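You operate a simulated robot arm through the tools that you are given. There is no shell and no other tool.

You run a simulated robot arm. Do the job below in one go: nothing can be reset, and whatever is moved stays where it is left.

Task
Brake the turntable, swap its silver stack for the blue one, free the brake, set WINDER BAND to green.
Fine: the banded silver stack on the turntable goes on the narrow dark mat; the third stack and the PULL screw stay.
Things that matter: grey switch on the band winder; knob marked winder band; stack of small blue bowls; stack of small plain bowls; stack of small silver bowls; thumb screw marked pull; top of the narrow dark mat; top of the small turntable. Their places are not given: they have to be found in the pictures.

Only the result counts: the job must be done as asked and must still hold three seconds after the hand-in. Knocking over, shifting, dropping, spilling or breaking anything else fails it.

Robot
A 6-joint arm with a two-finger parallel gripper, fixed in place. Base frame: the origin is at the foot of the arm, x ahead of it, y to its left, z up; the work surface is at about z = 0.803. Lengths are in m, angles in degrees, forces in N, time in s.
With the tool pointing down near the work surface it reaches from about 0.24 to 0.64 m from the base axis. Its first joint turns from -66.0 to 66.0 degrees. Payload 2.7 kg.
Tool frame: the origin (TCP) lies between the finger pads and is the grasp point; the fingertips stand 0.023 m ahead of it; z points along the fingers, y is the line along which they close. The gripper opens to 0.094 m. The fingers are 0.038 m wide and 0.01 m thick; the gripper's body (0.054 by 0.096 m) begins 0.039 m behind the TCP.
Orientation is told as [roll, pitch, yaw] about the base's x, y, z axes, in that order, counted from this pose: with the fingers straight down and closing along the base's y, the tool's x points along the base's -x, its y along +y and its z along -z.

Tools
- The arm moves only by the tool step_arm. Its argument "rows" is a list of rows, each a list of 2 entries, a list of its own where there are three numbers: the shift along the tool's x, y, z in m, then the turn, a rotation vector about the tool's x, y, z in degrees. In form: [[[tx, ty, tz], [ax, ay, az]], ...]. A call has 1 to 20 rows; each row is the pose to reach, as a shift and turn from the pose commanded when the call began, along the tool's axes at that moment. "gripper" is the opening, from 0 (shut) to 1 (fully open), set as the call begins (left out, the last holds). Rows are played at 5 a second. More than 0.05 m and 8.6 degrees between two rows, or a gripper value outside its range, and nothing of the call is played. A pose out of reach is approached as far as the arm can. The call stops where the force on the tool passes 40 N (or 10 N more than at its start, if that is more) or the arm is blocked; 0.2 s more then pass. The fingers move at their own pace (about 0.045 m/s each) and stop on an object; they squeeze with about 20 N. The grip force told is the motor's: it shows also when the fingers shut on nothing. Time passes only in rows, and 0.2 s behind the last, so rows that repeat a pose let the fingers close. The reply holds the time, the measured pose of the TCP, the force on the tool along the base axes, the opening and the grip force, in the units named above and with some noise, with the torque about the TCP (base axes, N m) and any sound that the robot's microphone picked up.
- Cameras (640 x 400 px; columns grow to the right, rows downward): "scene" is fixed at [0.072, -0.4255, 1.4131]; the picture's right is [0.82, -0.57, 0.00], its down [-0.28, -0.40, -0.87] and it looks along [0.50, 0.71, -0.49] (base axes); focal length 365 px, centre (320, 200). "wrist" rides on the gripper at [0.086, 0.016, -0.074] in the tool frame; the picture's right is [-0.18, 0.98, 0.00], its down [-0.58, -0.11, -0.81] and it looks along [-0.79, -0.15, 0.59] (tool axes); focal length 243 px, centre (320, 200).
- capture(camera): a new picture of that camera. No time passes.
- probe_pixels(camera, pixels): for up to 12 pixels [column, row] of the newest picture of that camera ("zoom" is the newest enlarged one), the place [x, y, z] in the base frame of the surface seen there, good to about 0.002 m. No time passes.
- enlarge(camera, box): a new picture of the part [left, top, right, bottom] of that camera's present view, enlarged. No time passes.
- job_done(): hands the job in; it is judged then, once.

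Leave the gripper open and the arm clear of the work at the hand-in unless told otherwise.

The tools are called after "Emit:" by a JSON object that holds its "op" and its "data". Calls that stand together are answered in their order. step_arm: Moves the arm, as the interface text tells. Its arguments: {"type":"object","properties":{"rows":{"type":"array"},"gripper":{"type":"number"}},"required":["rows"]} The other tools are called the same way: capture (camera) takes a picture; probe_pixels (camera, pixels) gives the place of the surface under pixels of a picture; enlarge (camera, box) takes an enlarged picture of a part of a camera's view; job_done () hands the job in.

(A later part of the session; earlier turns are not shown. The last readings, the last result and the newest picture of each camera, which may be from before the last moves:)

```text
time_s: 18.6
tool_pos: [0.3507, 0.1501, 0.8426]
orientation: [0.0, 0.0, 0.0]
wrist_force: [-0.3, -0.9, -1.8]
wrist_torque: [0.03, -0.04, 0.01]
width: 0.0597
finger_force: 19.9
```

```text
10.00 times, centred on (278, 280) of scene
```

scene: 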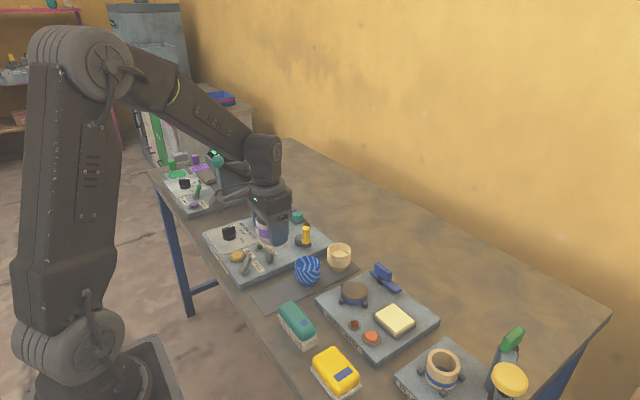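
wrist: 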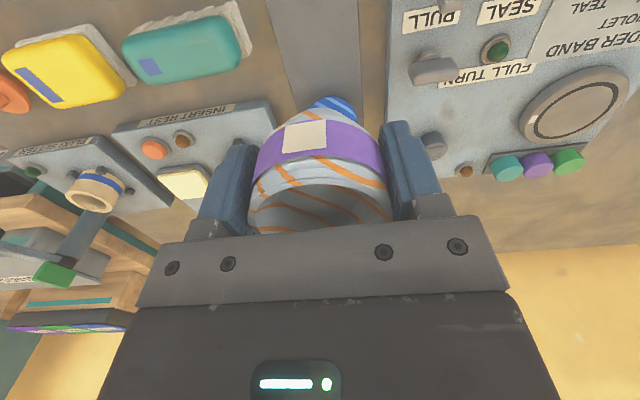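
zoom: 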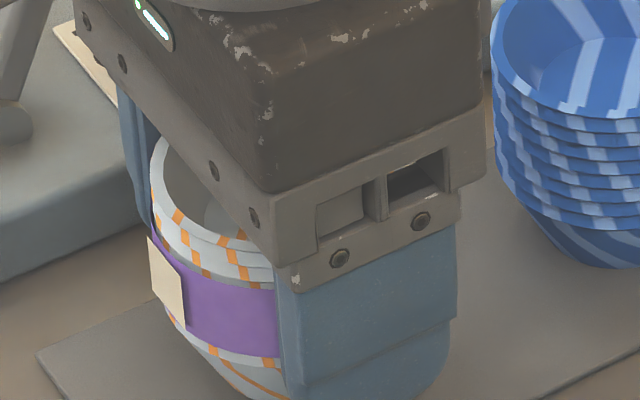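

No contact yet; I continue creeping down.

Emit:
{"op": "step_arm", "data": {"rows": [[[0, 0, 0.001], [0, 0, 0]], [[0, 0, 0.002], [0, 0, 0]], [[0, 0, 0.002], [0, 0, 0]]]}}

Emit:
{"op": "enlarge", "data": {"camera": "scene", "box": [246, 270, 310, 310]}}

```text
time_s: 19.4
tool_pos: [0.3489, 0.1487, 0.84]
orientation: [0.0, -0.1, -0.1]
wrist_force: [-0.6, 0.6, -1.3]
wrist_torque: [0.04, 0.01, -0.01]
width: 0.0596
finger_force: 20.1
```

```text
10.00 times, centred on (278, 290) of scene
```

zoom: 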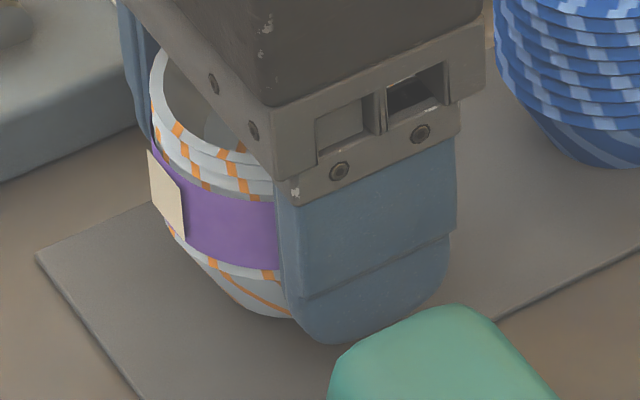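

Emit:
{"op": "probe_pixels", "data": {"camera": "zoom", "pixels": [[190, 135], [175, 110], [230, 290], [250, 310], [240, 330], [200, 300]]}}

Emit:
{"op": "step_arm", "data": {"rows": [[[0, 0, 0.001], [0, 0, 0]], [[0, 0, 0.001], [0, 0, 0]]]}}

```text
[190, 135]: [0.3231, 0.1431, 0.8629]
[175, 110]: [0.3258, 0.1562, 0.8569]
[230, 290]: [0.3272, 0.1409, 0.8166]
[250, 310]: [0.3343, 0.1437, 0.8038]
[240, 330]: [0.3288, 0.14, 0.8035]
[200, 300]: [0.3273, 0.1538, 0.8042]
```

```text
time_s: 20.0
tool_pos: [0.349, 0.1497, 0.8399]
orientation: [0.0, 0.1, 0.0]
wrist_force: [0.3, -0.1, -0.9]
wrist_torque: [-0.01, 0.0, 0.01]
width: 0.0595
finger_force: 19.7
```

No contact force so far. One more millimetre at a time.

Emit:
{"op": "step_arm", "data": {"rows": [[[0, 0, 0.001], [0, 0, 0]], [[0, 0, 0.001], [0, 0, 0]]]}}

Emit:
{"op": "step_arm", "data": {"rows": [[[0, 0, 0.001], [0, 0, 0]], [[0, 0, 0.001], [0, 0, 0]]]}}

```text
time_s: 20.6
tool_pos: [0.35, 0.1494, 0.8382]
orientation: [0.0, 0.0, 0.0]
wrist_force: [0.9, -0.1, -1.3]
wrist_torque: [-0.01, 0.02, -0.02]
width: 0.0594
finger_force: 20.8
```

```text
time_s: 21.2
tool_pos: [0.3505, 0.1511, 0.8373]
orientation: [0.0, 0.0, 0.0]
wrist_force: [-0.2, -0.5, -0.8]
wrist_torque: [0.0, 0.01, 0.01]
width: 0.0595
finger_force: 19.8
```

Emit:
{"op": "step_arm", "data": {"rows": [[[0, 0, 0.001], [0, 0, 0]], [[0, 0, 0.001], [0, 0, 0]]]}}

Emit:
{"op": "enlarge", "data": {"camera": "scene", "box": [254, 280, 302, 310]}}

Emit:
{"op": "probe_pixels", "data": {"camera": "zoom", "pixels": [[150, 60], [135, 20], [180, 90], [150, 270], [200, 290], [230, 310], [170, 250]]}}

```text
time_s: 21.8
tool_pos: [0.3503, 0.1495, 0.8364]
orientation: [-0.1, -0.1, 0.0]
wrist_force: [0.5, 0.0, -1.3]
wrist_torque: [-0.02, 0.01, 0.03]
width: 0.0599
finger_force: 20.0
```

```text
13.33 times, centred on (278, 295) of scene
```

zoom: 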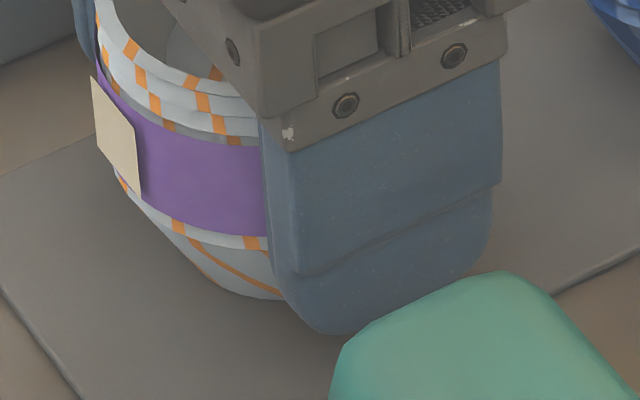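

```text
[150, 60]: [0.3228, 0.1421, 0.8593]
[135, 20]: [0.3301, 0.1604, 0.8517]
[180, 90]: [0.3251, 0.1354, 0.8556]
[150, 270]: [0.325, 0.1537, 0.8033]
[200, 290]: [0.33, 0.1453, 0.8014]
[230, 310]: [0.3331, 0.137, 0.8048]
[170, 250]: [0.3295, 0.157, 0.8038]
```

Emit:
{"op": "step_arm", "data": {"rows": [[[0, 0, 0.001], [0, 0, 0]], [[0, 0, 0.001], [0, 0, 0]]]}}

Emit:
{"op": "step_arm", "data": {"rows": [[[0, 0, 0.001], [0, 0, 0]], [[0, 0, 0.001], [0, 0, 0]]]}}

```text
time_s: 22.4
tool_pos: [0.3493, 0.1495, 0.8358]
orientation: [-0.1, 0.0, 0.0]
wrist_force: [-4.9, 0.3, 16.7]
wrist_torque: [-0.03, 0.25, -0.02]
width: 0.0597
finger_force: 19.6
```

```text
time_s: 23.0
tool_pos: [0.3508, 0.149, 0.835]
orientation: [0.1, -0.2, 0.0]
wrist_force: [-1.5, 1.2, 20.3]
wrist_torque: [-0.07, 0.01, 0.03]
width: 0.0597
finger_force: 19.6
```

Contact with the mat (force up 17–20 N). I ease up 1 mm and open the fingers partway.

Emit:
{"op": "step_arm", "data": {"rows": [[[0, 0, -0.0012], [0, 0, 0]], [[0, 0, -0.0012], [0, 0, 0]]]}}

Emit:
{"op": "step_arm", "data": {"rows": [[[0, 0, 0], [0, 0, 0]], [[0, 0, 0], [0, 0, 0]], [[0, 0, 0], [0, 0, 0]]], "gripper": 0.8}}

Emit:
{"op": "enlarge", "data": {"camera": "scene", "box": [230, 240, 326, 310]}}

```text
time_s: 23.6
tool_pos: [0.3502, 0.1488, 0.8349]
orientation: [-0.1, 0.1, 0.0]
wrist_force: [1.2, 1.4, 2.8]
wrist_torque: [0.01, -0.14, 0.01]
width: 0.0595
finger_force: 19.6
```

```text
time_s: 24.4
tool_pos: [0.3497, 0.149, 0.8348]
orientation: [0.0, 0.0, 0.1]
wrist_force: [-0.8, 0.0, 0.2]
wrist_torque: [-0.05, -0.01, -0.03]
width: 0.0752
finger_force: 0.0
```

```text
5.71 times, centred on (278, 275) of scene
```

zoom: 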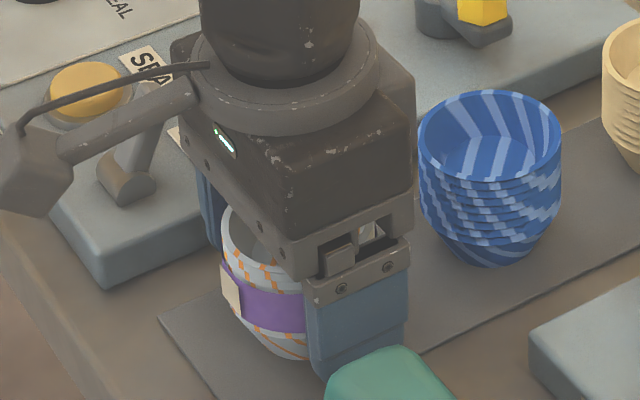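

Released; the silver stack stands on the mat. I rise straight up to clear it and check.

Emit:
{"op": "step_arm", "data": {"rows": [[[0, 0, -0.015], [0, 0, 0]], [[0, 0, -0.04], [0, 0, 0]], [[0, 0, -0.08], [0, 0, 0]], [[0, 0, -0.12], [0, 0, 0]], [[0, 0, -0.16], [0, 0, 0]], [[0, 0, -0.16], [0, 0, 0]]]}}

Emit:
{"op": "capture", "data": {"camera": "scene"}}

Emit:
{"op": "enlarge", "data": {"camera": "scene", "box": [240, 230, 368, 310]}}

Emit:
{"op": "capture", "data": {"camera": "wrist"}}

```text
time_s: 25.8
tool_pos: [0.3492, 0.1518, 0.9983]
orientation: [0.0, 0.0, 0.1]
wrist_force: [0.0, 0.3, 0.2]
wrist_torque: [0.03, -0.02, -0.02]
width: 0.0753
finger_force: 0.0
```

```text
taken
```

scene: 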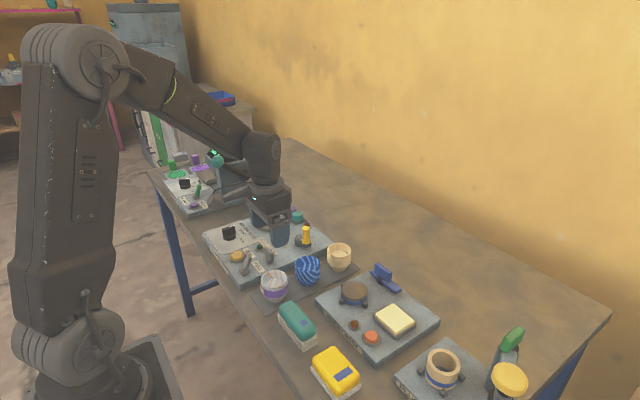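

```text
5.00 times, centred on (304, 270) of scene
```

zoom: 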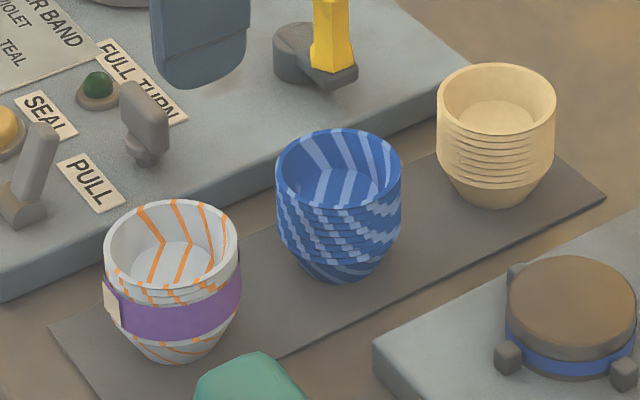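

```text
taken
```

wrist: 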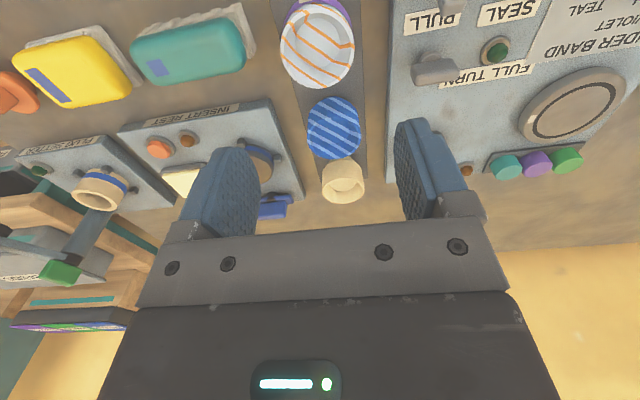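

The silver stack stands upright on the mat. Next I move forward to above the blue stack at (0.440, 0.152) and probe its rim.

Emit:
{"op": "step_arm", "data": {"rows": [[[-0.03, 0, 0], [0, 0, 0]], [[-0.06, 0, 0], [0, 0, 0]], [[-0.091, 0, 0], [0, 0, 0]], [[-0.091, 0, 0], [0, 0, 0]]]}}

Emit:
{"op": "capture", "data": {"camera": "wrist"}}

Emit:
{"op": "enlarge", "data": {"camera": "wrist", "box": [256, 0, 384, 80]}}

```text
time_s: 26.8
tool_pos: [0.4402, 0.1518, 0.9959]
orientation: [0.0, 0.0, 0.0]
wrist_force: [0.8, -0.1, -1.0]
wrist_torque: [0.01, -0.02, 0.0]
width: 0.0754
finger_force: 0.1
```

```text
taken
```

wrist: 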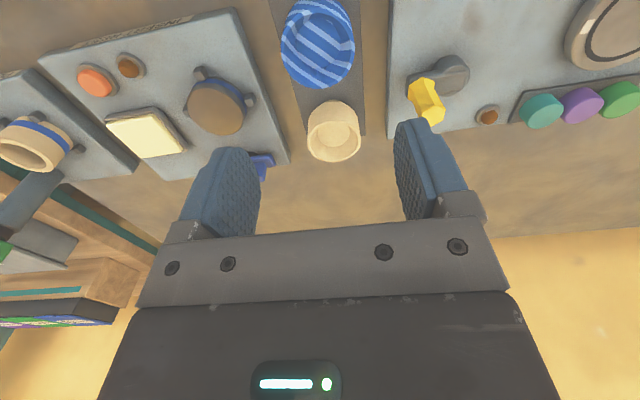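

```text
5.00 times, centred on (320, 40) of wrist
```

zoom: 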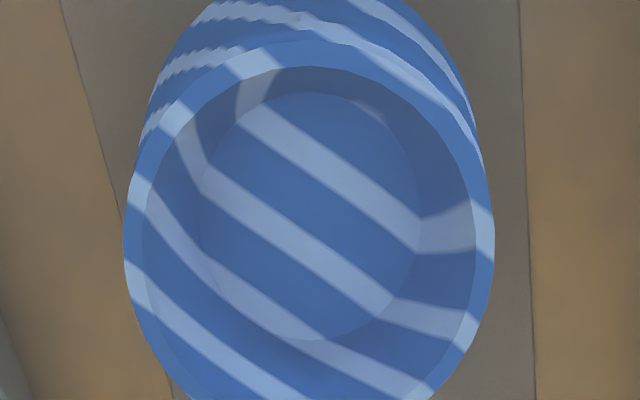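

Emit:
{"op": "probe_pixels", "data": {"camera": "zoom", "pixels": [[132, 230], [485, 240], [300, 55], [185, 100], [440, 110], [160, 340], [460, 340], [140, 270], [480, 270]]}}

Emit:
{"op": "probe_pixels", "data": {"camera": "wrist", "pixels": [[320, 85], [310, 83], [330, 85], [333, 108], [408, 120], [425, 105], [440, 115], [250, 100], [455, 65], [215, 80]]}}

```text
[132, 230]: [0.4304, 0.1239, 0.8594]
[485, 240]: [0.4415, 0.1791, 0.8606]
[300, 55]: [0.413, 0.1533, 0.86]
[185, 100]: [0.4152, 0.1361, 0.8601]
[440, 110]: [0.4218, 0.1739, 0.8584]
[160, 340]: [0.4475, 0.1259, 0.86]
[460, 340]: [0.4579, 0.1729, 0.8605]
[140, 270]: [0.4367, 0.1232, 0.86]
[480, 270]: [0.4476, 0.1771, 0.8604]
```

```text
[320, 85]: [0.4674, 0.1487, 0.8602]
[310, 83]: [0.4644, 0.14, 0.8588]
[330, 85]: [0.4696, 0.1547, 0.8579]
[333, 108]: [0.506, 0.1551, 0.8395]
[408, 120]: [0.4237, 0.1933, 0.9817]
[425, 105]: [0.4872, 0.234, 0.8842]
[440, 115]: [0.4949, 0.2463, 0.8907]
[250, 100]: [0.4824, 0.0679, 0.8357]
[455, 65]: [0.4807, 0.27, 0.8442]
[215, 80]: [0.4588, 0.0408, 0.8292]
```

Blue stack centre (0.441, 0.1515), rim z 0.860. Open width 0.075 leaves 9 mm each side. I lower to TCP z ≈0.842.

Emit:
{"op": "step_arm", "data": {"rows": [[[-0.001, 0, 0.04], [0, 0, 0]], [[-0.001, 0, 0.08], [0, 0, 0]], [[-0.001, 0, 0.11], [0, 0, 0]], [[-0.001, 0, 0.135], [0, 0, 0]], [[-0.001, 0, 0.154], [0, 0, 0]], [[-0.001, 0, 0.154], [0, 0, 0]]]}}

Emit:
{"op": "enlarge", "data": {"camera": "scene", "box": [240, 220, 368, 300]}}

```text
time_s: 28.2
tool_pos: [0.443, 0.1494, 0.8426]
orientation: [0.0, -0.1, 0.1]
wrist_force: [0.0, 0.6, 0.0]
wrist_torque: [-0.01, 0.02, -0.04]
width: 0.0751
finger_force: 0.0
```

```text
5.00 times, centred on (304, 260) of scene
```

zoom: 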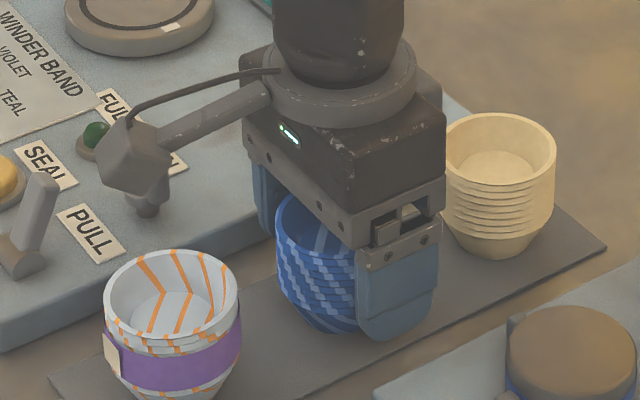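

Fingers straddle the blue stack. I close and hold.

Emit:
{"op": "step_arm", "data": {"rows": [[[0, 0, 0], [0, 0, 0]], [[0, 0, 0], [0, 0, 0]], [[0, 0, 0], [0, 0, 0]], [[0, 0, 0], [0, 0, 0]], [[0, 0, 0], [0, 0, 0]]], "gripper": 0}}

Emit:
{"op": "step_arm", "data": {"rows": [[[0, 0, -0.005], [0, 0, 0]], [[0, 0, -0.015], [0, 0, 0]], [[0, 0, -0.03], [0, 0, 0]], [[0, 0, -0.03], [0, 0, 0]]]}}

Emit:
{"op": "enlarge", "data": {"camera": "scene", "box": [240, 210, 368, 290]}}

```text
time_s: 29.4
tool_pos: [0.4422, 0.15, 0.844]
orientation: [0.0, 0.0, 0.1]
wrist_force: [-0.2, 0.2, -0.5]
wrist_torque: [0.04, -0.01, 0.01]
width: 0.0597
finger_force: 20.2
```

```text
time_s: 30.4
tool_pos: [0.4411, 0.1493, 0.8729]
orientation: [0.0, 0.0, 0.0]
wrist_force: [0.1, -0.3, -2.2]
wrist_torque: [0.01, 0.03, 0.01]
width: 0.0595
finger_force: 19.5
```

```text
5.00 times, centred on (304, 250) of scene
```

zoom: 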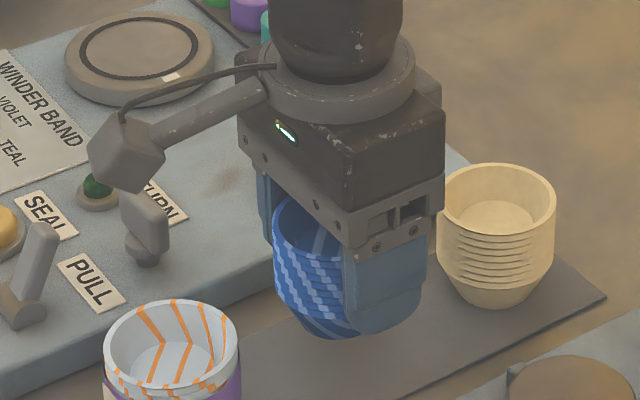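

The whole blue stack lifts. I raise it further and carry it high over to the turntable centre (0.470, 0.409).

Emit:
{"op": "step_arm", "data": {"rows": [[[0, 0, -0.03], [0, 0, 0]], [[0, 0, -0.06], [0, 0, 0]], [[0, 0, -0.09], [0, 0, 0]], [[0, 0, -0.12], [0, 0, 0]], [[-0.003, 0.025, -0.12], [0, 0, 0]], [[-0.006, 0.055, -0.12], [0, 0, 0]], [[-0.009, 0.085, -0.12], [0, 0, 0]], [[-0.013, 0.115, -0.12], [0, 0, 0]], [[-0.016, 0.145, -0.12], [0, 0, 0]], [[-0.02, 0.175, -0.12], [0, 0, 0]], [[-0.024, 0.205, -0.12], [0, 0, 0]], [[-0.027, 0.235, -0.12], [0, 0, 0]], [[-0.029, 0.2595, -0.12], [0, 0, 0]], [[-0.029, 0.2595, -0.12], [0, 0, 0]], [[-0.029, 0.2595, -0.12], [0, 0, 0]]]}}

Emit:
{"op": "capture", "data": {"camera": "scene"}}

Emit:
{"op": "capture", "data": {"camera": "wrist"}}

Emit:
{"op": "enlarge", "data": {"camera": "scene", "box": [220, 140, 348, 220]}}

```text
time_s: 33.6
tool_pos: [0.4705, 0.4128, 0.993]
orientation: [0.0, 0.0, -0.1]
wrist_force: [0.3, 0.1, -0.3]
wrist_torque: [0.02, -0.02, 0.01]
width: 0.0596
finger_force: 19.8
```

```text
taken
```

scene: 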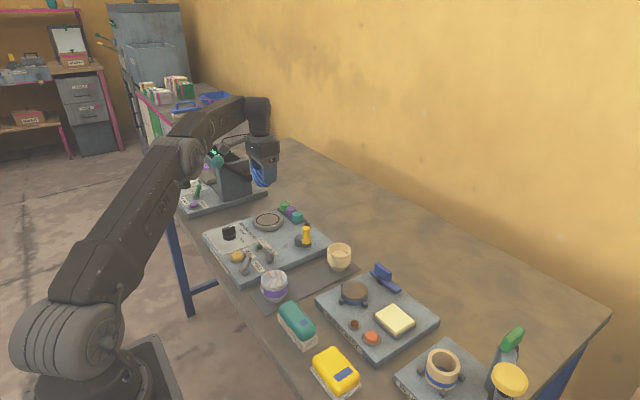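

```text
taken
```

wrist: 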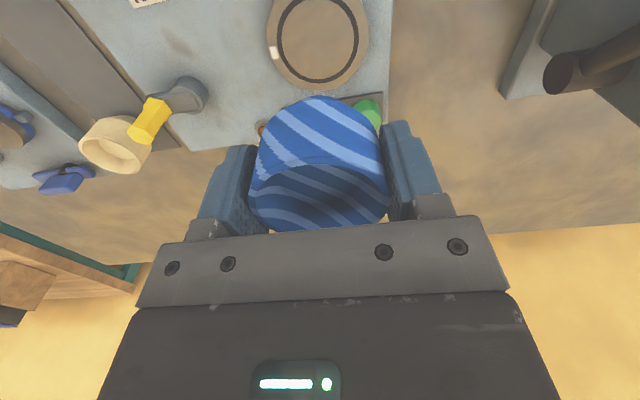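

```text
5.00 times, centred on (284, 180) of scene
```

zoom: 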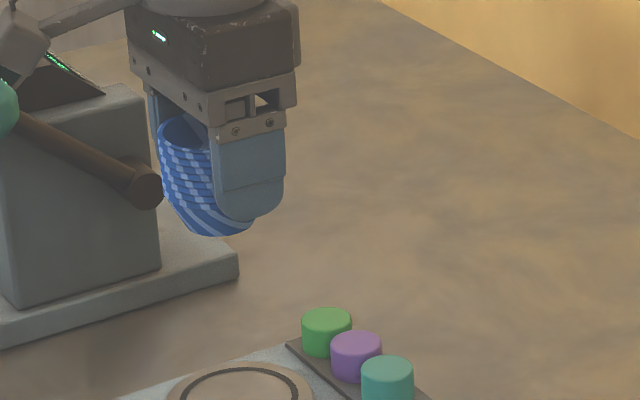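

The bare disc is visible at wrist (318,40). I probe its ring to confirm the centre before lowering.

Emit:
{"op": "probe_pixels", "data": {"camera": "wrist", "pixels": [[279, 40], [358, 40], [317, 81], [310, 2], [268, 40], [367, 40], [316, 88], [318, 42]]}}

```text
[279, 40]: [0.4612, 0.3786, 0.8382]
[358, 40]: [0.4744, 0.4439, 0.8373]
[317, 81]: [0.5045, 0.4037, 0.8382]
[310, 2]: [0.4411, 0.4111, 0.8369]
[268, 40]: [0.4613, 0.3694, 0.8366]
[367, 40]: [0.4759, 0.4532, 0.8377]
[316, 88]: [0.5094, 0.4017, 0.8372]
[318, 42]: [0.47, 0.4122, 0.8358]
```

Disc centre (0.471, 0.4105) agrees with the tool position. I lower the blue stack to just above the disc.

Emit:
{"op": "step_arm", "data": {"rows": [[[-0.001, 0, 0.03], [0, 0, 0]], [[-0.001, 0, 0.06], [0, 0, 0]], [[-0.001, 0, 0.09], [0, 0, 0]], [[-0.001, 0, 0.108], [0, 0, 0]], [[-0.001, 0, 0.108], [0, 0, 0]]]}}

Emit:
{"op": "enlarge", "data": {"camera": "scene", "box": [230, 170, 310, 230]}}

```text
time_s: 34.8
tool_pos: [0.4719, 0.4097, 0.8822]
orientation: [0.0, 0.0, 0.1]
wrist_force: [-0.1, -0.4, -0.8]
wrist_torque: [0.01, 0.01, -0.02]
width: 0.0599
finger_force: 20.2
```

```text
6.67 times, centred on (270, 200) of scene
```

zoom: 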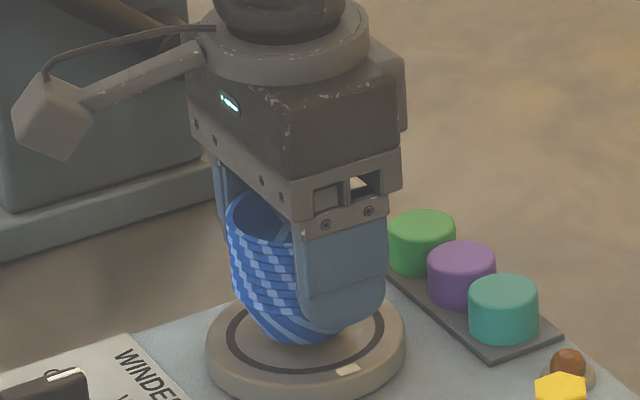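

Hovering just above the disc. I creep down in 1 mm steps watching the force.

Emit:
{"op": "step_arm", "data": {"rows": [[[0, 0, 0.001], [0, 0, 0]], [[0, 0, 0.002], [0, 0, 0]], [[0, 0, 0.002], [0, 0, 0]]]}}

Emit:
{"op": "step_arm", "data": {"rows": [[[0, 0, 0.001], [0, 0, 0]], [[0, 0, 0.002], [0, 0, 0]], [[0, 0, 0.002], [0, 0, 0]]]}}

```text
time_s: 35.6
tool_pos: [0.4708, 0.4097, 0.8809]
orientation: [0.1, 0.0, 0.0]
wrist_force: [0.1, -0.1, 0.0]
wrist_torque: [0.02, 0.01, -0.02]
width: 0.0596
finger_force: 19.5
```

```text
time_s: 36.4
tool_pos: [0.4713, 0.4103, 0.8781]
orientation: [0.0, -0.1, 0.0]
wrist_force: [-0.1, 0.6, -1.8]
wrist_torque: [0.0, 0.03, 0.02]
width: 0.0596
finger_force: 20.1
```

Emit:
{"op": "step_arm", "data": {"rows": [[[0, 0, 0.001], [0, 0, 0]], [[0, 0, 0.001], [0, 0, 0]]]}}

Emit:
{"op": "step_arm", "data": {"rows": [[[0, 0, 0.001], [0, 0, 0]], [[0, 0, 0.001], [0, 0, 0]]]}}

```text
time_s: 37.0
tool_pos: [0.472, 0.4101, 0.8781]
orientation: [-0.1, 0.1, 0.0]
wrist_force: [-0.2, 1.4, -1.3]
wrist_torque: [-0.02, 0.03, -0.01]
width: 0.0598
finger_force: 20.1
```

```text
time_s: 37.6
tool_pos: [0.4698, 0.4101, 0.8775]
orientation: [0.1, 0.0, -0.1]
wrist_force: [-0.5, -1.0, -1.0]
wrist_torque: [0.03, -0.02, -0.01]
width: 0.0595
finger_force: 19.8
```

No contact yet; I continue a millimetre at a time and look.

Emit:
{"op": "step_arm", "data": {"rows": [[[0, 0, 0.001], [0, 0, 0]], [[0, 0, 0.001], [0, 0, 0]]]}}

Emit:
{"op": "step_arm", "data": {"rows": [[[0, 0, 0.0008], [0, 0, 0]], [[0, 0, 0.0008], [0, 0, 0]]]}}

Emit:
{"op": "enlarge", "data": {"camera": "scene", "box": [250, 195, 298, 230]}}

```text
time_s: 38.2
tool_pos: [0.4702, 0.4093, 0.8746]
orientation: [0.0, 0.0, 0.1]
wrist_force: [-1.6, -0.3, -0.6]
wrist_torque: [0.01, 0.01, 0.04]
width: 0.0597
finger_force: 20.2
```

```text
time_s: 38.8
tool_pos: [0.4715, 0.4097, 0.8766]
orientation: [0.0, -0.1, 0.1]
wrist_force: [0.4, -0.7, 4.2]
wrist_torque: [-0.06, 0.07, 0.02]
width: 0.0594
finger_force: 20.1
```

```text
11.43 times, centred on (274, 212) of scene
```

zoom: 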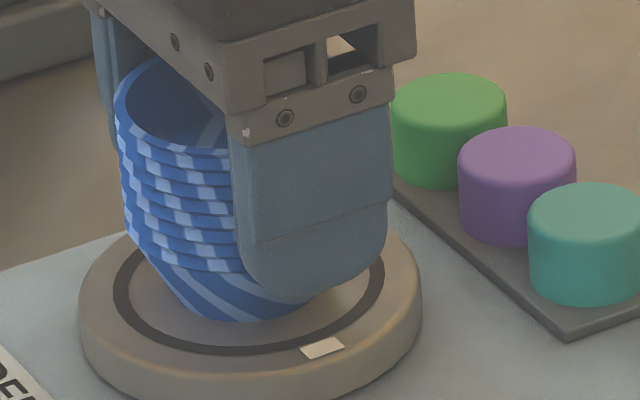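

Light contact (about 5 N): the blue stack touches the disc. I open the fingers.

Emit:
{"op": "step_arm", "data": {"rows": [[[0, 0, 0.0003], [0, 0, 0]], [[0, 0, 0.0003], [0, 0, 0]], [[0, 0, 0.0003], [0, 0, 0]], [[0, 0, 0.0003], [0, 0, 0]]], "gripper": 0.85}}

Emit:
{"op": "step_arm", "data": {"rows": [[[0, 0, -0.015], [0, 0, 0]], [[0, 0, -0.04], [0, 0, 0]], [[0, 0, -0.075], [0, 0, 0]], [[0, 0, -0.11], [0, 0, 0]], [[0, 0, -0.14], [0, 0, 0]], [[0, 0, -0.14], [0, 0, 0]]]}}

Emit:
{"op": "capture", "data": {"camera": "scene"}}

Emit:
{"op": "enlarge", "data": {"camera": "scene", "box": [190, 180, 350, 280]}}

Emit:
{"op": "enlarge", "data": {"camera": "scene", "box": [244, 190, 308, 230]}}

```text
time_s: 39.8
tool_pos: [0.4713, 0.4109, 0.8751]
orientation: [0.0, 0.0, -0.1]
wrist_force: [0.0, 0.2, -0.2]
wrist_torque: [0.02, 0.0, -0.04]
width: 0.0801
finger_force: 0.0
```

```text
time_s: 41.2
tool_pos: [0.4699, 0.411, 1.0153]
orientation: [0.0, 0.0, 0.0]
wrist_force: [0.2, 0.5, 0.5]
wrist_torque: [-0.04, 0.01, 0.03]
width: 0.0799
finger_force: 0.1
```

```text
taken
```

scene: 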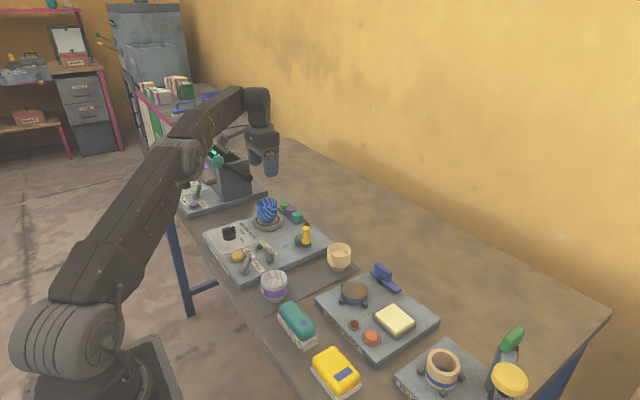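

```text
4.00 times, centred on (270, 230) of scene
```

zoom: 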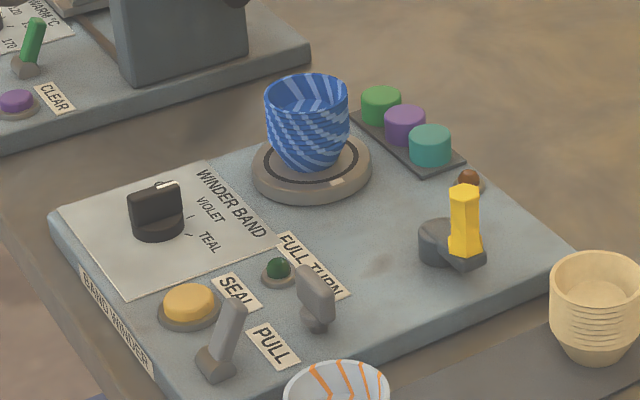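

```text
10.00 times, centred on (276, 210) of scene
```

zoom: 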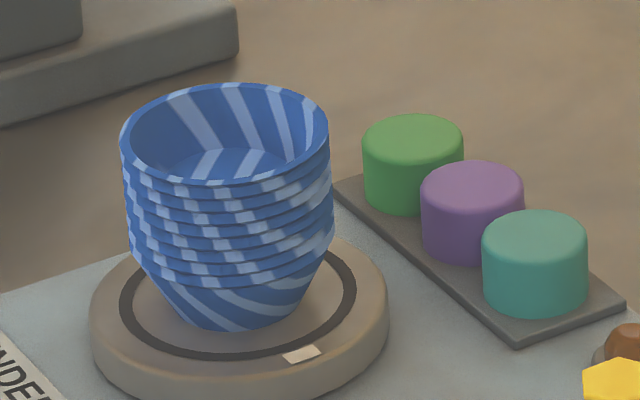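

The blue stack sits centred and upright on the disc. Now for freeing the brake: I travel high to above the lever, with the fingers narrowed to about 0.038 m, then look at it.

Emit:
{"op": "step_arm", "data": {"rows": [[[0.024, -0.028, 0], [0, 0, 0]], [[0.048, -0.056, 0], [0, 0, 0]], [[0.072, -0.084, 0], [0, 0, 0]], [[0.096, -0.112, 0], [0, 0, 0]], [[0.12, -0.14, 0], [0, 0, 0]], [[0.142, -0.165, 0], [0, 0, 0]], [[0.142, -0.165, 0], [0, 0, 0]]], "gripper": 0.4}}

Emit:
{"op": "capture", "data": {"camera": "wrist"}}

Emit:
{"op": "enlarge", "data": {"camera": "wrist", "box": [270, 0, 430, 100]}}

Emit:
{"op": "enlarge", "data": {"camera": "scene", "box": [205, 215, 301, 275]}}

```text
time_s: 42.8
tool_pos: [0.3298, 0.2478, 1.0167]
orientation: [0.0, 0.0, 0.0]
wrist_force: [0.1, -0.1, -1.5]
wrist_torque: [0.02, 0.01, -0.02]
width: 0.0376
finger_force: 0.0
```

```text
taken
```

wrist: 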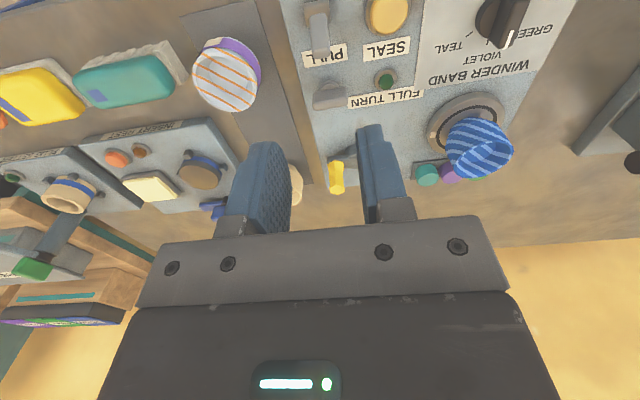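

```text
4.00 times, centred on (350, 50) of wrist
```

zoom: 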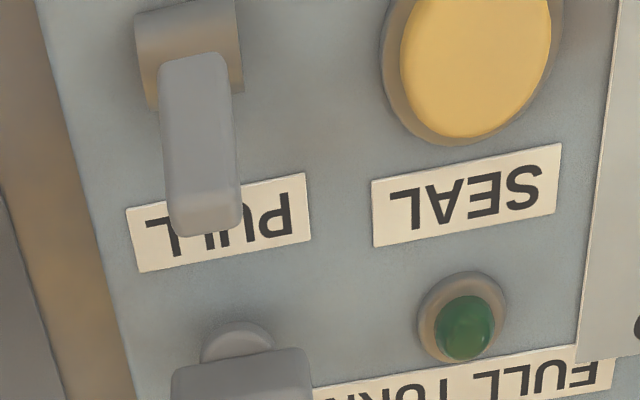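

```text
6.67 times, centred on (253, 245) of scene
```

zoom: 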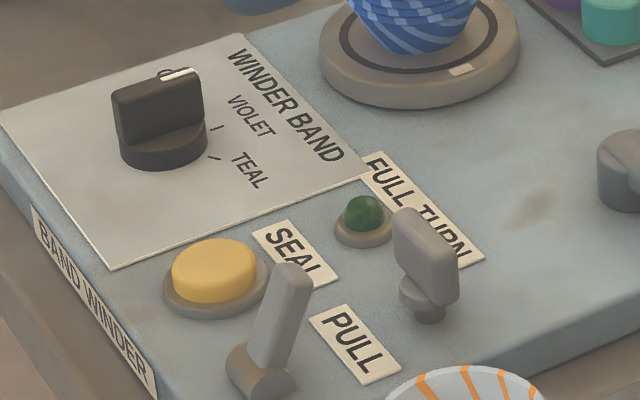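

Emit:
{"op": "enlarge", "data": {"camera": "wrist", "box": [290, 0, 370, 110]}}

Emit:
{"op": "enlarge", "data": {"camera": "wrist", "box": [270, 0, 430, 100]}}

Emit:
{"op": "probe_pixels", "data": {"camera": "zoom", "pixels": [[170, 225], [237, 220], [205, 228], [205, 190], [205, 120], [165, 80], [225, 70], [180, 370], [300, 355], [240, 360], [235, 335], [240, 395]]}}

```text
3.64 times, centred on (330, 55) of wrist
```

zoom: 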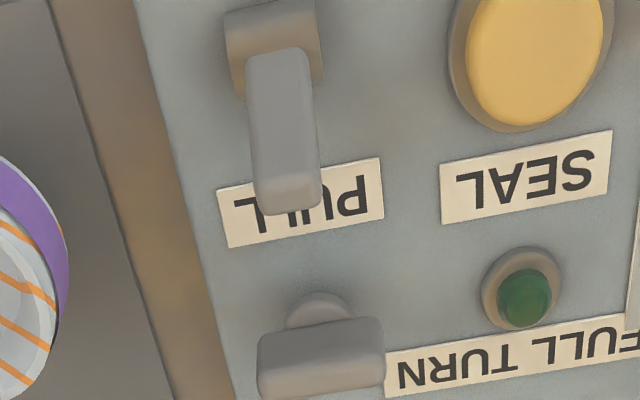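

```text
4.00 times, centred on (350, 50) of wrist
```

zoom: 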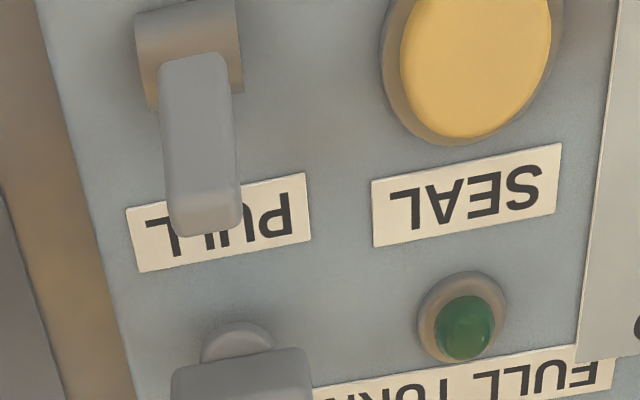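

```text
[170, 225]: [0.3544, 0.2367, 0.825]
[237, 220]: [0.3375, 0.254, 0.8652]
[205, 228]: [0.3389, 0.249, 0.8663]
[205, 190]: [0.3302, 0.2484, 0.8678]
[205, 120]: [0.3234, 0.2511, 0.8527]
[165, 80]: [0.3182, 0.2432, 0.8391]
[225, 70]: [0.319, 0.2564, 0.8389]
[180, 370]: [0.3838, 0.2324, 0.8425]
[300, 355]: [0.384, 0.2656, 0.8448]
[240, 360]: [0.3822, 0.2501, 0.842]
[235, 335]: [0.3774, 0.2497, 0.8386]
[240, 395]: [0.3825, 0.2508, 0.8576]
```

The lever tip spans y 0.241–0.256, x 0.326–0.341, and the PULL paddle begins at x 0.381, clear of the fingers (x ≤0.347). I lower around the lever to TCP z ≈0.876.

Emit:
{"op": "step_arm", "data": {"rows": [[[0.002, 0.0005, 0.04], [0, 0, 0]], [[0.002, 0.0005, 0.08], [0, 0, 0]], [[0.002, 0.0005, 0.11], [0, 0, 0]], [[0.002, 0.0005, 0.128], [0, 0, 0]], [[0.002, 0.0005, 0.14], [0, 0, 0]], [[0.002, 0.0005, 0.14], [0, 0, 0]]]}}

Emit:
{"op": "enlarge", "data": {"camera": "scene", "box": [205, 215, 301, 275]}}

Emit:
{"op": "capture", "data": {"camera": "wrist"}}

```text
time_s: 44.2
tool_pos: [0.3273, 0.2445, 0.8736]
orientation: [0.1, 0.0, 0.0]
wrist_force: [-0.2, 0.4, -0.4]
wrist_torque: [0.01, -0.02, 0.01]
width: 0.0377
finger_force: 0.0
```

```text
6.67 times, centred on (253, 245) of scene
```

zoom: 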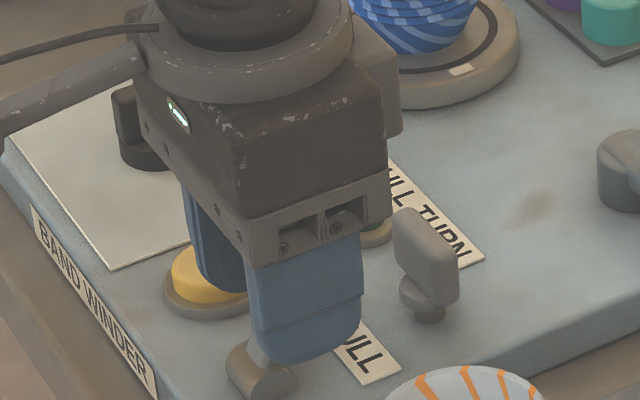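

```text
taken
```

wrist: 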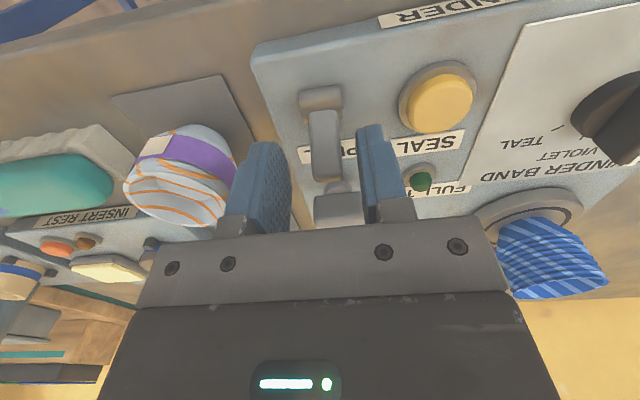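

The lever (325,140) sits between the pads. I close on it.

Emit:
{"op": "step_arm", "data": {"rows": [[[0, 0.002, 0], [0, 0, 0]], [[0, 0.002, 0], [0, 0, 0]], [[0, 0.002, 0], [0, 0, 0]], [[0, 0.002, 0], [0, 0, 0]]], "gripper": 0}}

```text
time_s: 45.2
tool_pos: [0.3262, 0.2484, 0.8745]
orientation: [-0.1, 0.0, 0.0]
wrist_force: [0.9, 6.3, -3.5]
wrist_torque: [0.11, -0.07, 0.05]
width: 0.0157
finger_force: 45.2
```

Gripped at 0.0157 m. I swing the lever back toward the robot (−x) along its arc.

Emit:
{"op": "step_arm", "data": {"rows": [[[0.006, 0, -0.002], [0, 0, 0]], [[0.012, 0, -0.0035], [0, 0, 0]], [[0.018, 0, -0.004], [0, 0, 0]], [[0.024, 0, -0.0035], [0, 0, 0]], [[0.03, 0, -0.002], [0, 0, 0]], [[0.036, 0, 0], [0, 0, 0]]]}}

Emit:
{"op": "enlarge", "data": {"camera": "scene", "box": [205, 215, 301, 275]}}

```text
time_s: 46.6
tool_pos: [0.294, 0.2492, 0.8801]
orientation: [0.3, -0.3, 0.2]
wrist_force: [23.8, -4.6, 16.0]
wrist_torque: [-0.54, -1.62, -0.07]
width: 0.0159
finger_force: 45.5
heard: click
```

```text
6.67 times, centred on (253, 245) of scene
```

zoom: 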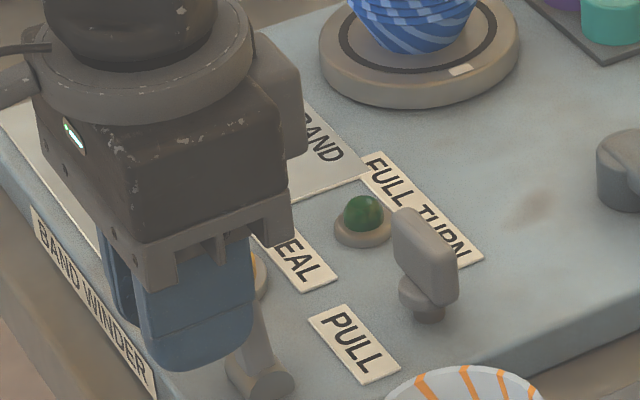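

A click: the lever has gone over. I open the fingers gently, then rise and look.

Emit:
{"op": "step_arm", "data": {"rows": [[[-0.002, 0, 0], [0, 0, 0]], [[-0.002, 0, 0], [0, 0, 0]], [[-0.002, 0, 0], [0, 0, 0]]], "gripper": 0.4}}

Emit:
{"op": "step_arm", "data": {"rows": [[[0, 0, -0.03], [0, 0, 0]], [[0, 0, -0.07], [0, 0, 0]], [[0, 0, -0.11], [0, 0, 0]], [[0, 0, -0.14], [0, 0, 0]], [[0, 0, -0.14], [0, 0, 0]]]}}

Emit:
{"op": "capture", "data": {"camera": "scene"}}

Emit:
{"op": "enlarge", "data": {"camera": "scene", "box": [190, 190, 350, 290]}}

Emit:
{"op": "enlarge", "data": {"camera": "scene", "box": [205, 215, 301, 275]}}

Emit:
{"op": "probe_pixels", "data": {"camera": "zoom", "pixels": [[185, 310], [200, 315], [215, 340], [230, 370], [270, 385], [400, 225], [425, 240], [455, 285], [440, 250]]}}

```text
time_s: 47.4
tool_pos: [0.294, 0.2462, 0.8759]
orientation: [0.0, 0.1, 0.1]
wrist_force: [-0.1, -0.6, -0.7]
wrist_torque: [0.01, -0.01, 0.0]
width: 0.0377
finger_force: 0.0
```

```text
time_s: 48.6
tool_pos: [0.291, 0.2431, 1.0154]
orientation: [-0.1, 0.0, 0.1]
wrist_force: [-0.5, -0.1, 0.2]
wrist_torque: [0.0, 0.0, 0.01]
width: 0.0378
finger_force: 0.2
```

```text
taken
```

scene: 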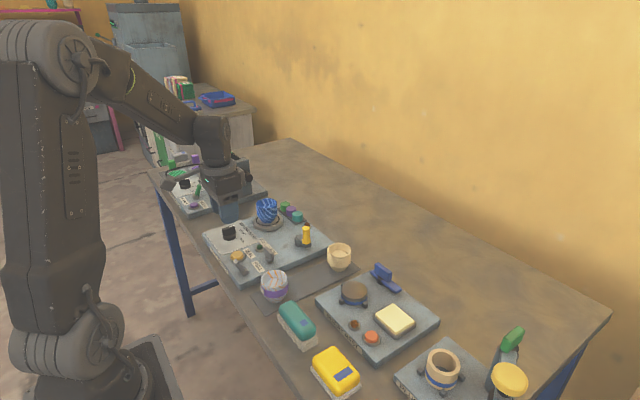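

```text
4.00 times, centred on (270, 240) of scene
```

zoom: 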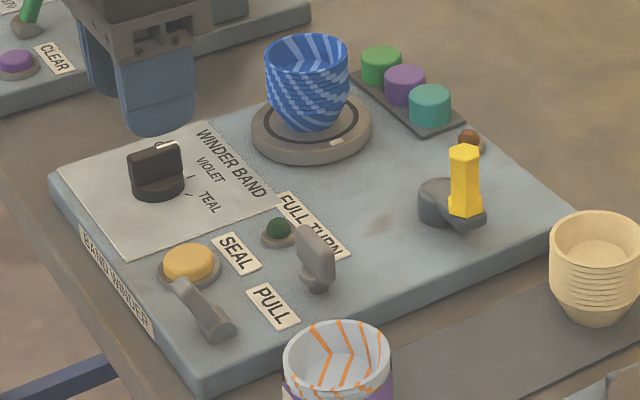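

```text
6.67 times, centred on (253, 245) of scene
```

zoom: 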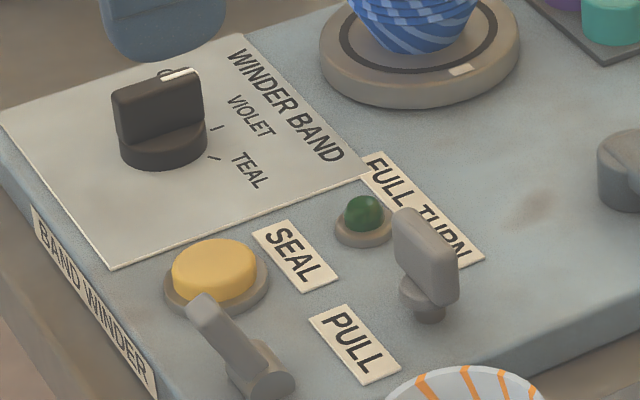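

```text
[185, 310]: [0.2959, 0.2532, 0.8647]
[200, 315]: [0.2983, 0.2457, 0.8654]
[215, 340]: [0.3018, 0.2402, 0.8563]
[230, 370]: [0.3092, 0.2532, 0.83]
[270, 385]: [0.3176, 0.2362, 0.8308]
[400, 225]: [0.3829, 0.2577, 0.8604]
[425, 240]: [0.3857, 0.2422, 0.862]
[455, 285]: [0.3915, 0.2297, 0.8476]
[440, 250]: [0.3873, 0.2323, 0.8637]
```

The switch is back to its original place (tip x≈0.297) and the PULL screw is unmoved. Now the knob: I move high to above (0.347, 0.409) and look at it.

Emit:
{"op": "step_arm", "data": {"rows": [[[-0.011, 0.033, 0], [0, 0, 0]], [[-0.022, 0.066, 0], [0, 0, 0]], [[-0.034, 0.1, 0], [0, 0, 0]], [[-0.045, 0.133, 0], [0, 0, 0]], [[-0.056, 0.166, 0], [0, 0, 0]], [[-0.056, 0.166, 0], [0, 0, 0]]]}}

Emit:
{"op": "capture", "data": {"camera": "wrist"}}

Emit:
{"op": "enlarge", "data": {"camera": "wrist", "box": [280, 0, 376, 60]}}

Emit:
{"op": "probe_pixels", "data": {"camera": "zoom", "pixels": [[225, 60], [290, 60], [260, 130], [230, 150], [310, 150], [260, 30], [270, 200], [300, 250], [240, 250], [400, 150], [200, 180], [350, 120]]}}

```text
time_s: 50.0
tool_pos: [0.3493, 0.4117, 1.0177]
orientation: [0.0, 0.0, 0.0]
wrist_force: [-0.8, 0.8, 0.6]
wrist_torque: [0.01, 0.0, 0.0]
width: 0.0376
finger_force: 0.0
```

```text
taken
```

wrist: 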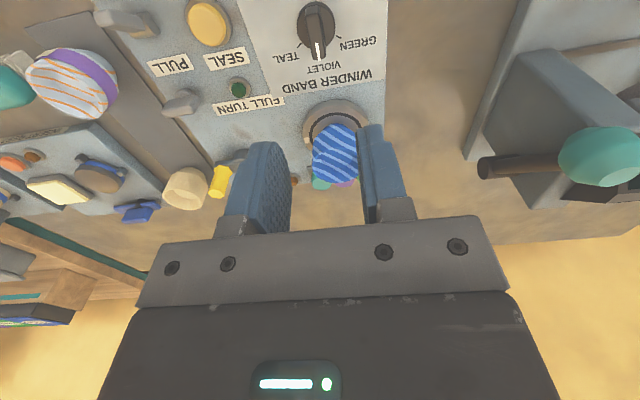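

```text
6.67 times, centred on (328, 30) of wrist
```

zoom: 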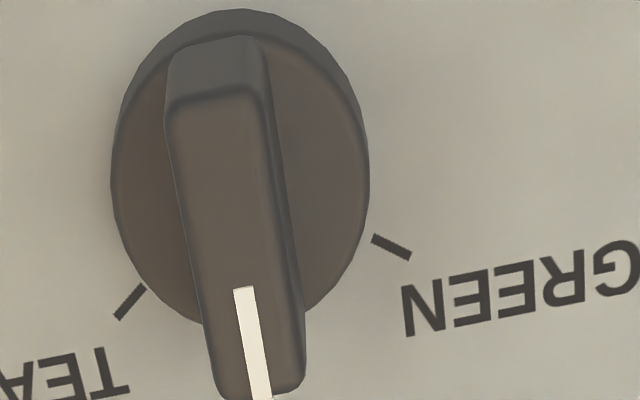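

```text
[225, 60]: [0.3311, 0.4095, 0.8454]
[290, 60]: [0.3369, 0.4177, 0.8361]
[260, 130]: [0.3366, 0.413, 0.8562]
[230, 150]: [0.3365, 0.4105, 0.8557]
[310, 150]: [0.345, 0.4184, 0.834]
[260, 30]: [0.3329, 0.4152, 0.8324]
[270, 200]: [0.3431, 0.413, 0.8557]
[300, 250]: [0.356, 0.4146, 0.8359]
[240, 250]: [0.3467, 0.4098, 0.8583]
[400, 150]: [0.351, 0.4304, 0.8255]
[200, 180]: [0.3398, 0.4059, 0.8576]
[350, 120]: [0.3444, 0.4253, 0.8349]
```

I probe the knob's disc edges, the bar's top corners and the ticks for the centre and angle.

Emit:
{"op": "probe_pixels", "data": {"camera": "zoom", "pixels": [[120, 170], [362, 170], [240, 42], [180, 305], [175, 105], [260, 98], [218, 385], [295, 380], [376, 239], [408, 256], [142, 289], [118, 317]]}}

Emit:
{"op": "enlarge", "data": {"camera": "wrist", "box": [280, 30, 376, 90]}}

Emit:
{"op": "probe_pixels", "data": {"camera": "zoom", "pixels": [[275, 195], [280, 215], [245, 100], [262, 190], [300, 175], [220, 185]]}}

```text
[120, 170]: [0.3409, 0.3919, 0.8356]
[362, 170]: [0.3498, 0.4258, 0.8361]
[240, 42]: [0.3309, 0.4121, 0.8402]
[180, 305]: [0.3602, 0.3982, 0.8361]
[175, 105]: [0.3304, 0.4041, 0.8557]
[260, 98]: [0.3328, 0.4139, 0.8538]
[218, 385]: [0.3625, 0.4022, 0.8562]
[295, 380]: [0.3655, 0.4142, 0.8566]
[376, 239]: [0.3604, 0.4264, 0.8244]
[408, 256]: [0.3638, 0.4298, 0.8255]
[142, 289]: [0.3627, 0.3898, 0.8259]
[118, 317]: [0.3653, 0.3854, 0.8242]
```

```text
6.67 times, centred on (328, 60) of wrist
```

zoom: 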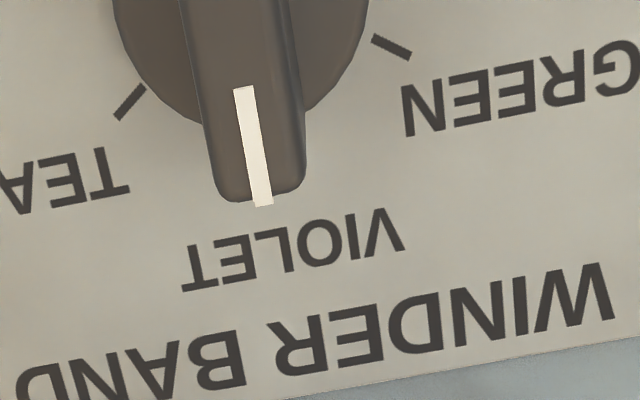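

```text
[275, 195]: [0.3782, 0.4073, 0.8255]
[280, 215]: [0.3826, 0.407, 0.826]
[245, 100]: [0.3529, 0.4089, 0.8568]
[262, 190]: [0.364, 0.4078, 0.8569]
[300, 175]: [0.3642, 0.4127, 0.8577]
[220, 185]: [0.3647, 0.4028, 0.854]
```

Knob centre (0.347, 0.4086), bar half-width about 5 mm; GREEN lies about +55° from the present direction. I correct sideways and lower around the bar to fingertip z ≈0.843.

Emit:
{"op": "step_arm", "data": {"rows": [[[0.002, -0.003, 0.04], [0, 0, 0]], [[0.002, -0.003, 0.08], [0, 0, 0]], [[0.002, -0.003, 0.115], [0, 0, 0]], [[0.002, -0.003, 0.14], [0, 0, 0]], [[0.002, -0.003, 0.152], [0, 0, 0]], [[0.002, -0.003, 0.152], [0, 0, 0]]]}}

Emit:
{"op": "capture", "data": {"camera": "wrist"}}

Emit:
{"op": "enlarge", "data": {"camera": "scene", "box": [190, 195, 286, 255]}}

```text
time_s: 51.4
tool_pos: [0.3469, 0.4137, 0.8645]
orientation: [0.0, 0.0, 0.0]
wrist_force: [0.6, 0.3, 0.3]
wrist_torque: [0.0, 0.06, -0.01]
width: 0.0379
finger_force: 0.1
```

```text
taken
```

wrist: 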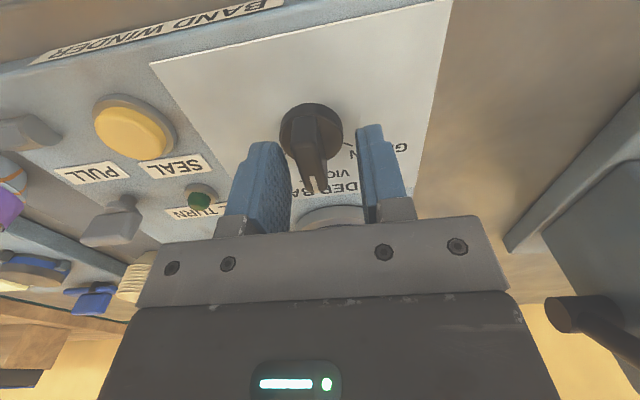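

```text
6.67 times, centred on (238, 225) of scene
```

zoom: 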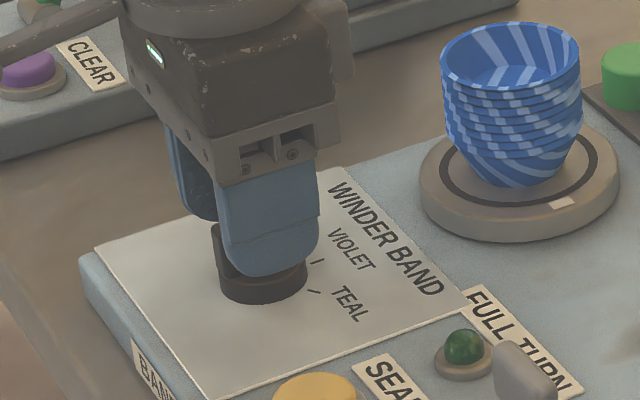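

The knob appears slightly left of the finger midline (col ~312 vs 320). I zoom and probe to correct before gripping.

Emit:
{"op": "enlarge", "data": {"camera": "wrist", "box": [240, 90, 400, 210]}}

Emit:
{"op": "probe_pixels", "data": {"camera": "zoom", "pixels": [[265, 120], [315, 120], [270, 370], [330, 370], [300, 250], [165, 180], [410, 180], [290, 60], [150, 400], [540, 370], [190, 220], [480, 160]]}}

```text
3.33 times, centred on (320, 150) of wrist
```

zoom: 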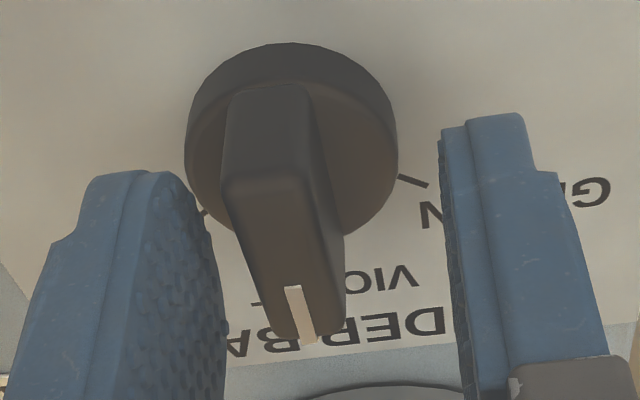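

```text
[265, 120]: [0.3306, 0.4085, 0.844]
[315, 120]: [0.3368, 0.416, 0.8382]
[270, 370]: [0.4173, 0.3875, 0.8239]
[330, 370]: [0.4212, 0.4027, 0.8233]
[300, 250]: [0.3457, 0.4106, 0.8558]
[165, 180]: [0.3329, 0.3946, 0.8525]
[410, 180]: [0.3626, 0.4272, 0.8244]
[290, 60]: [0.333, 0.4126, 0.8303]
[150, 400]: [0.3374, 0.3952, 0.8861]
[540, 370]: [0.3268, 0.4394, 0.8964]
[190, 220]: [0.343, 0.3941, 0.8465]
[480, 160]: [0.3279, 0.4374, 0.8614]
```

The finger midline is at y≈0.4125 while the bar is at ≈0.409. I shift 3.5 mm to the right, then close on the bar.

Emit:
{"op": "step_arm", "data": {"rows": [[[0, -0.0035, 0], [0, 0, 0]], [[0, -0.0035, 0], [0, 0, 0]]]}}

Emit:
{"op": "step_arm", "data": {"rows": [[[0, 0, 0], [0, 0, 0]], [[0, 0, 0], [0, 0, 0]], [[0, 0, 0], [0, 0, 0]]], "gripper": 0}}

Emit:
{"op": "enlarge", "data": {"camera": "wrist", "box": [240, 90, 400, 210]}}

```text
time_s: 52.0
tool_pos: [0.3477, 0.4089, 0.8646]
orientation: [0.0, 0.0, 0.0]
wrist_force: [0.7, -0.2, 0.4]
wrist_torque: [-0.02, -0.02, 0.0]
width: 0.0377
finger_force: 0.1
```

```text
time_s: 52.8
tool_pos: [0.3463, 0.4088, 0.8644]
orientation: [0.0, 0.0, 0.0]
wrist_force: [-1.4, -4.3, 1.7]
wrist_torque: [-0.04, 0.0, 0.0]
width: 0.0129
finger_force: 45.0
```

```text
3.33 times, centred on (320, 150) of wrist
```

zoom: 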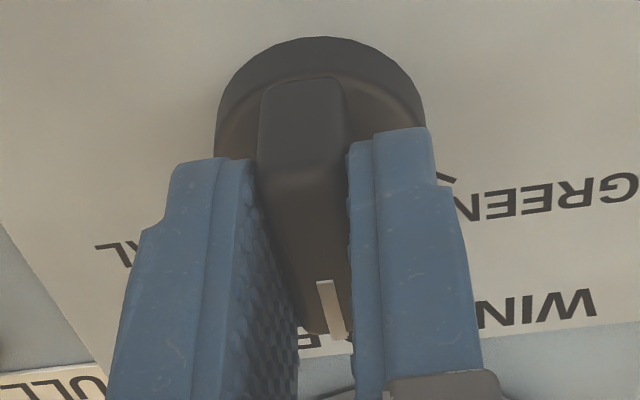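

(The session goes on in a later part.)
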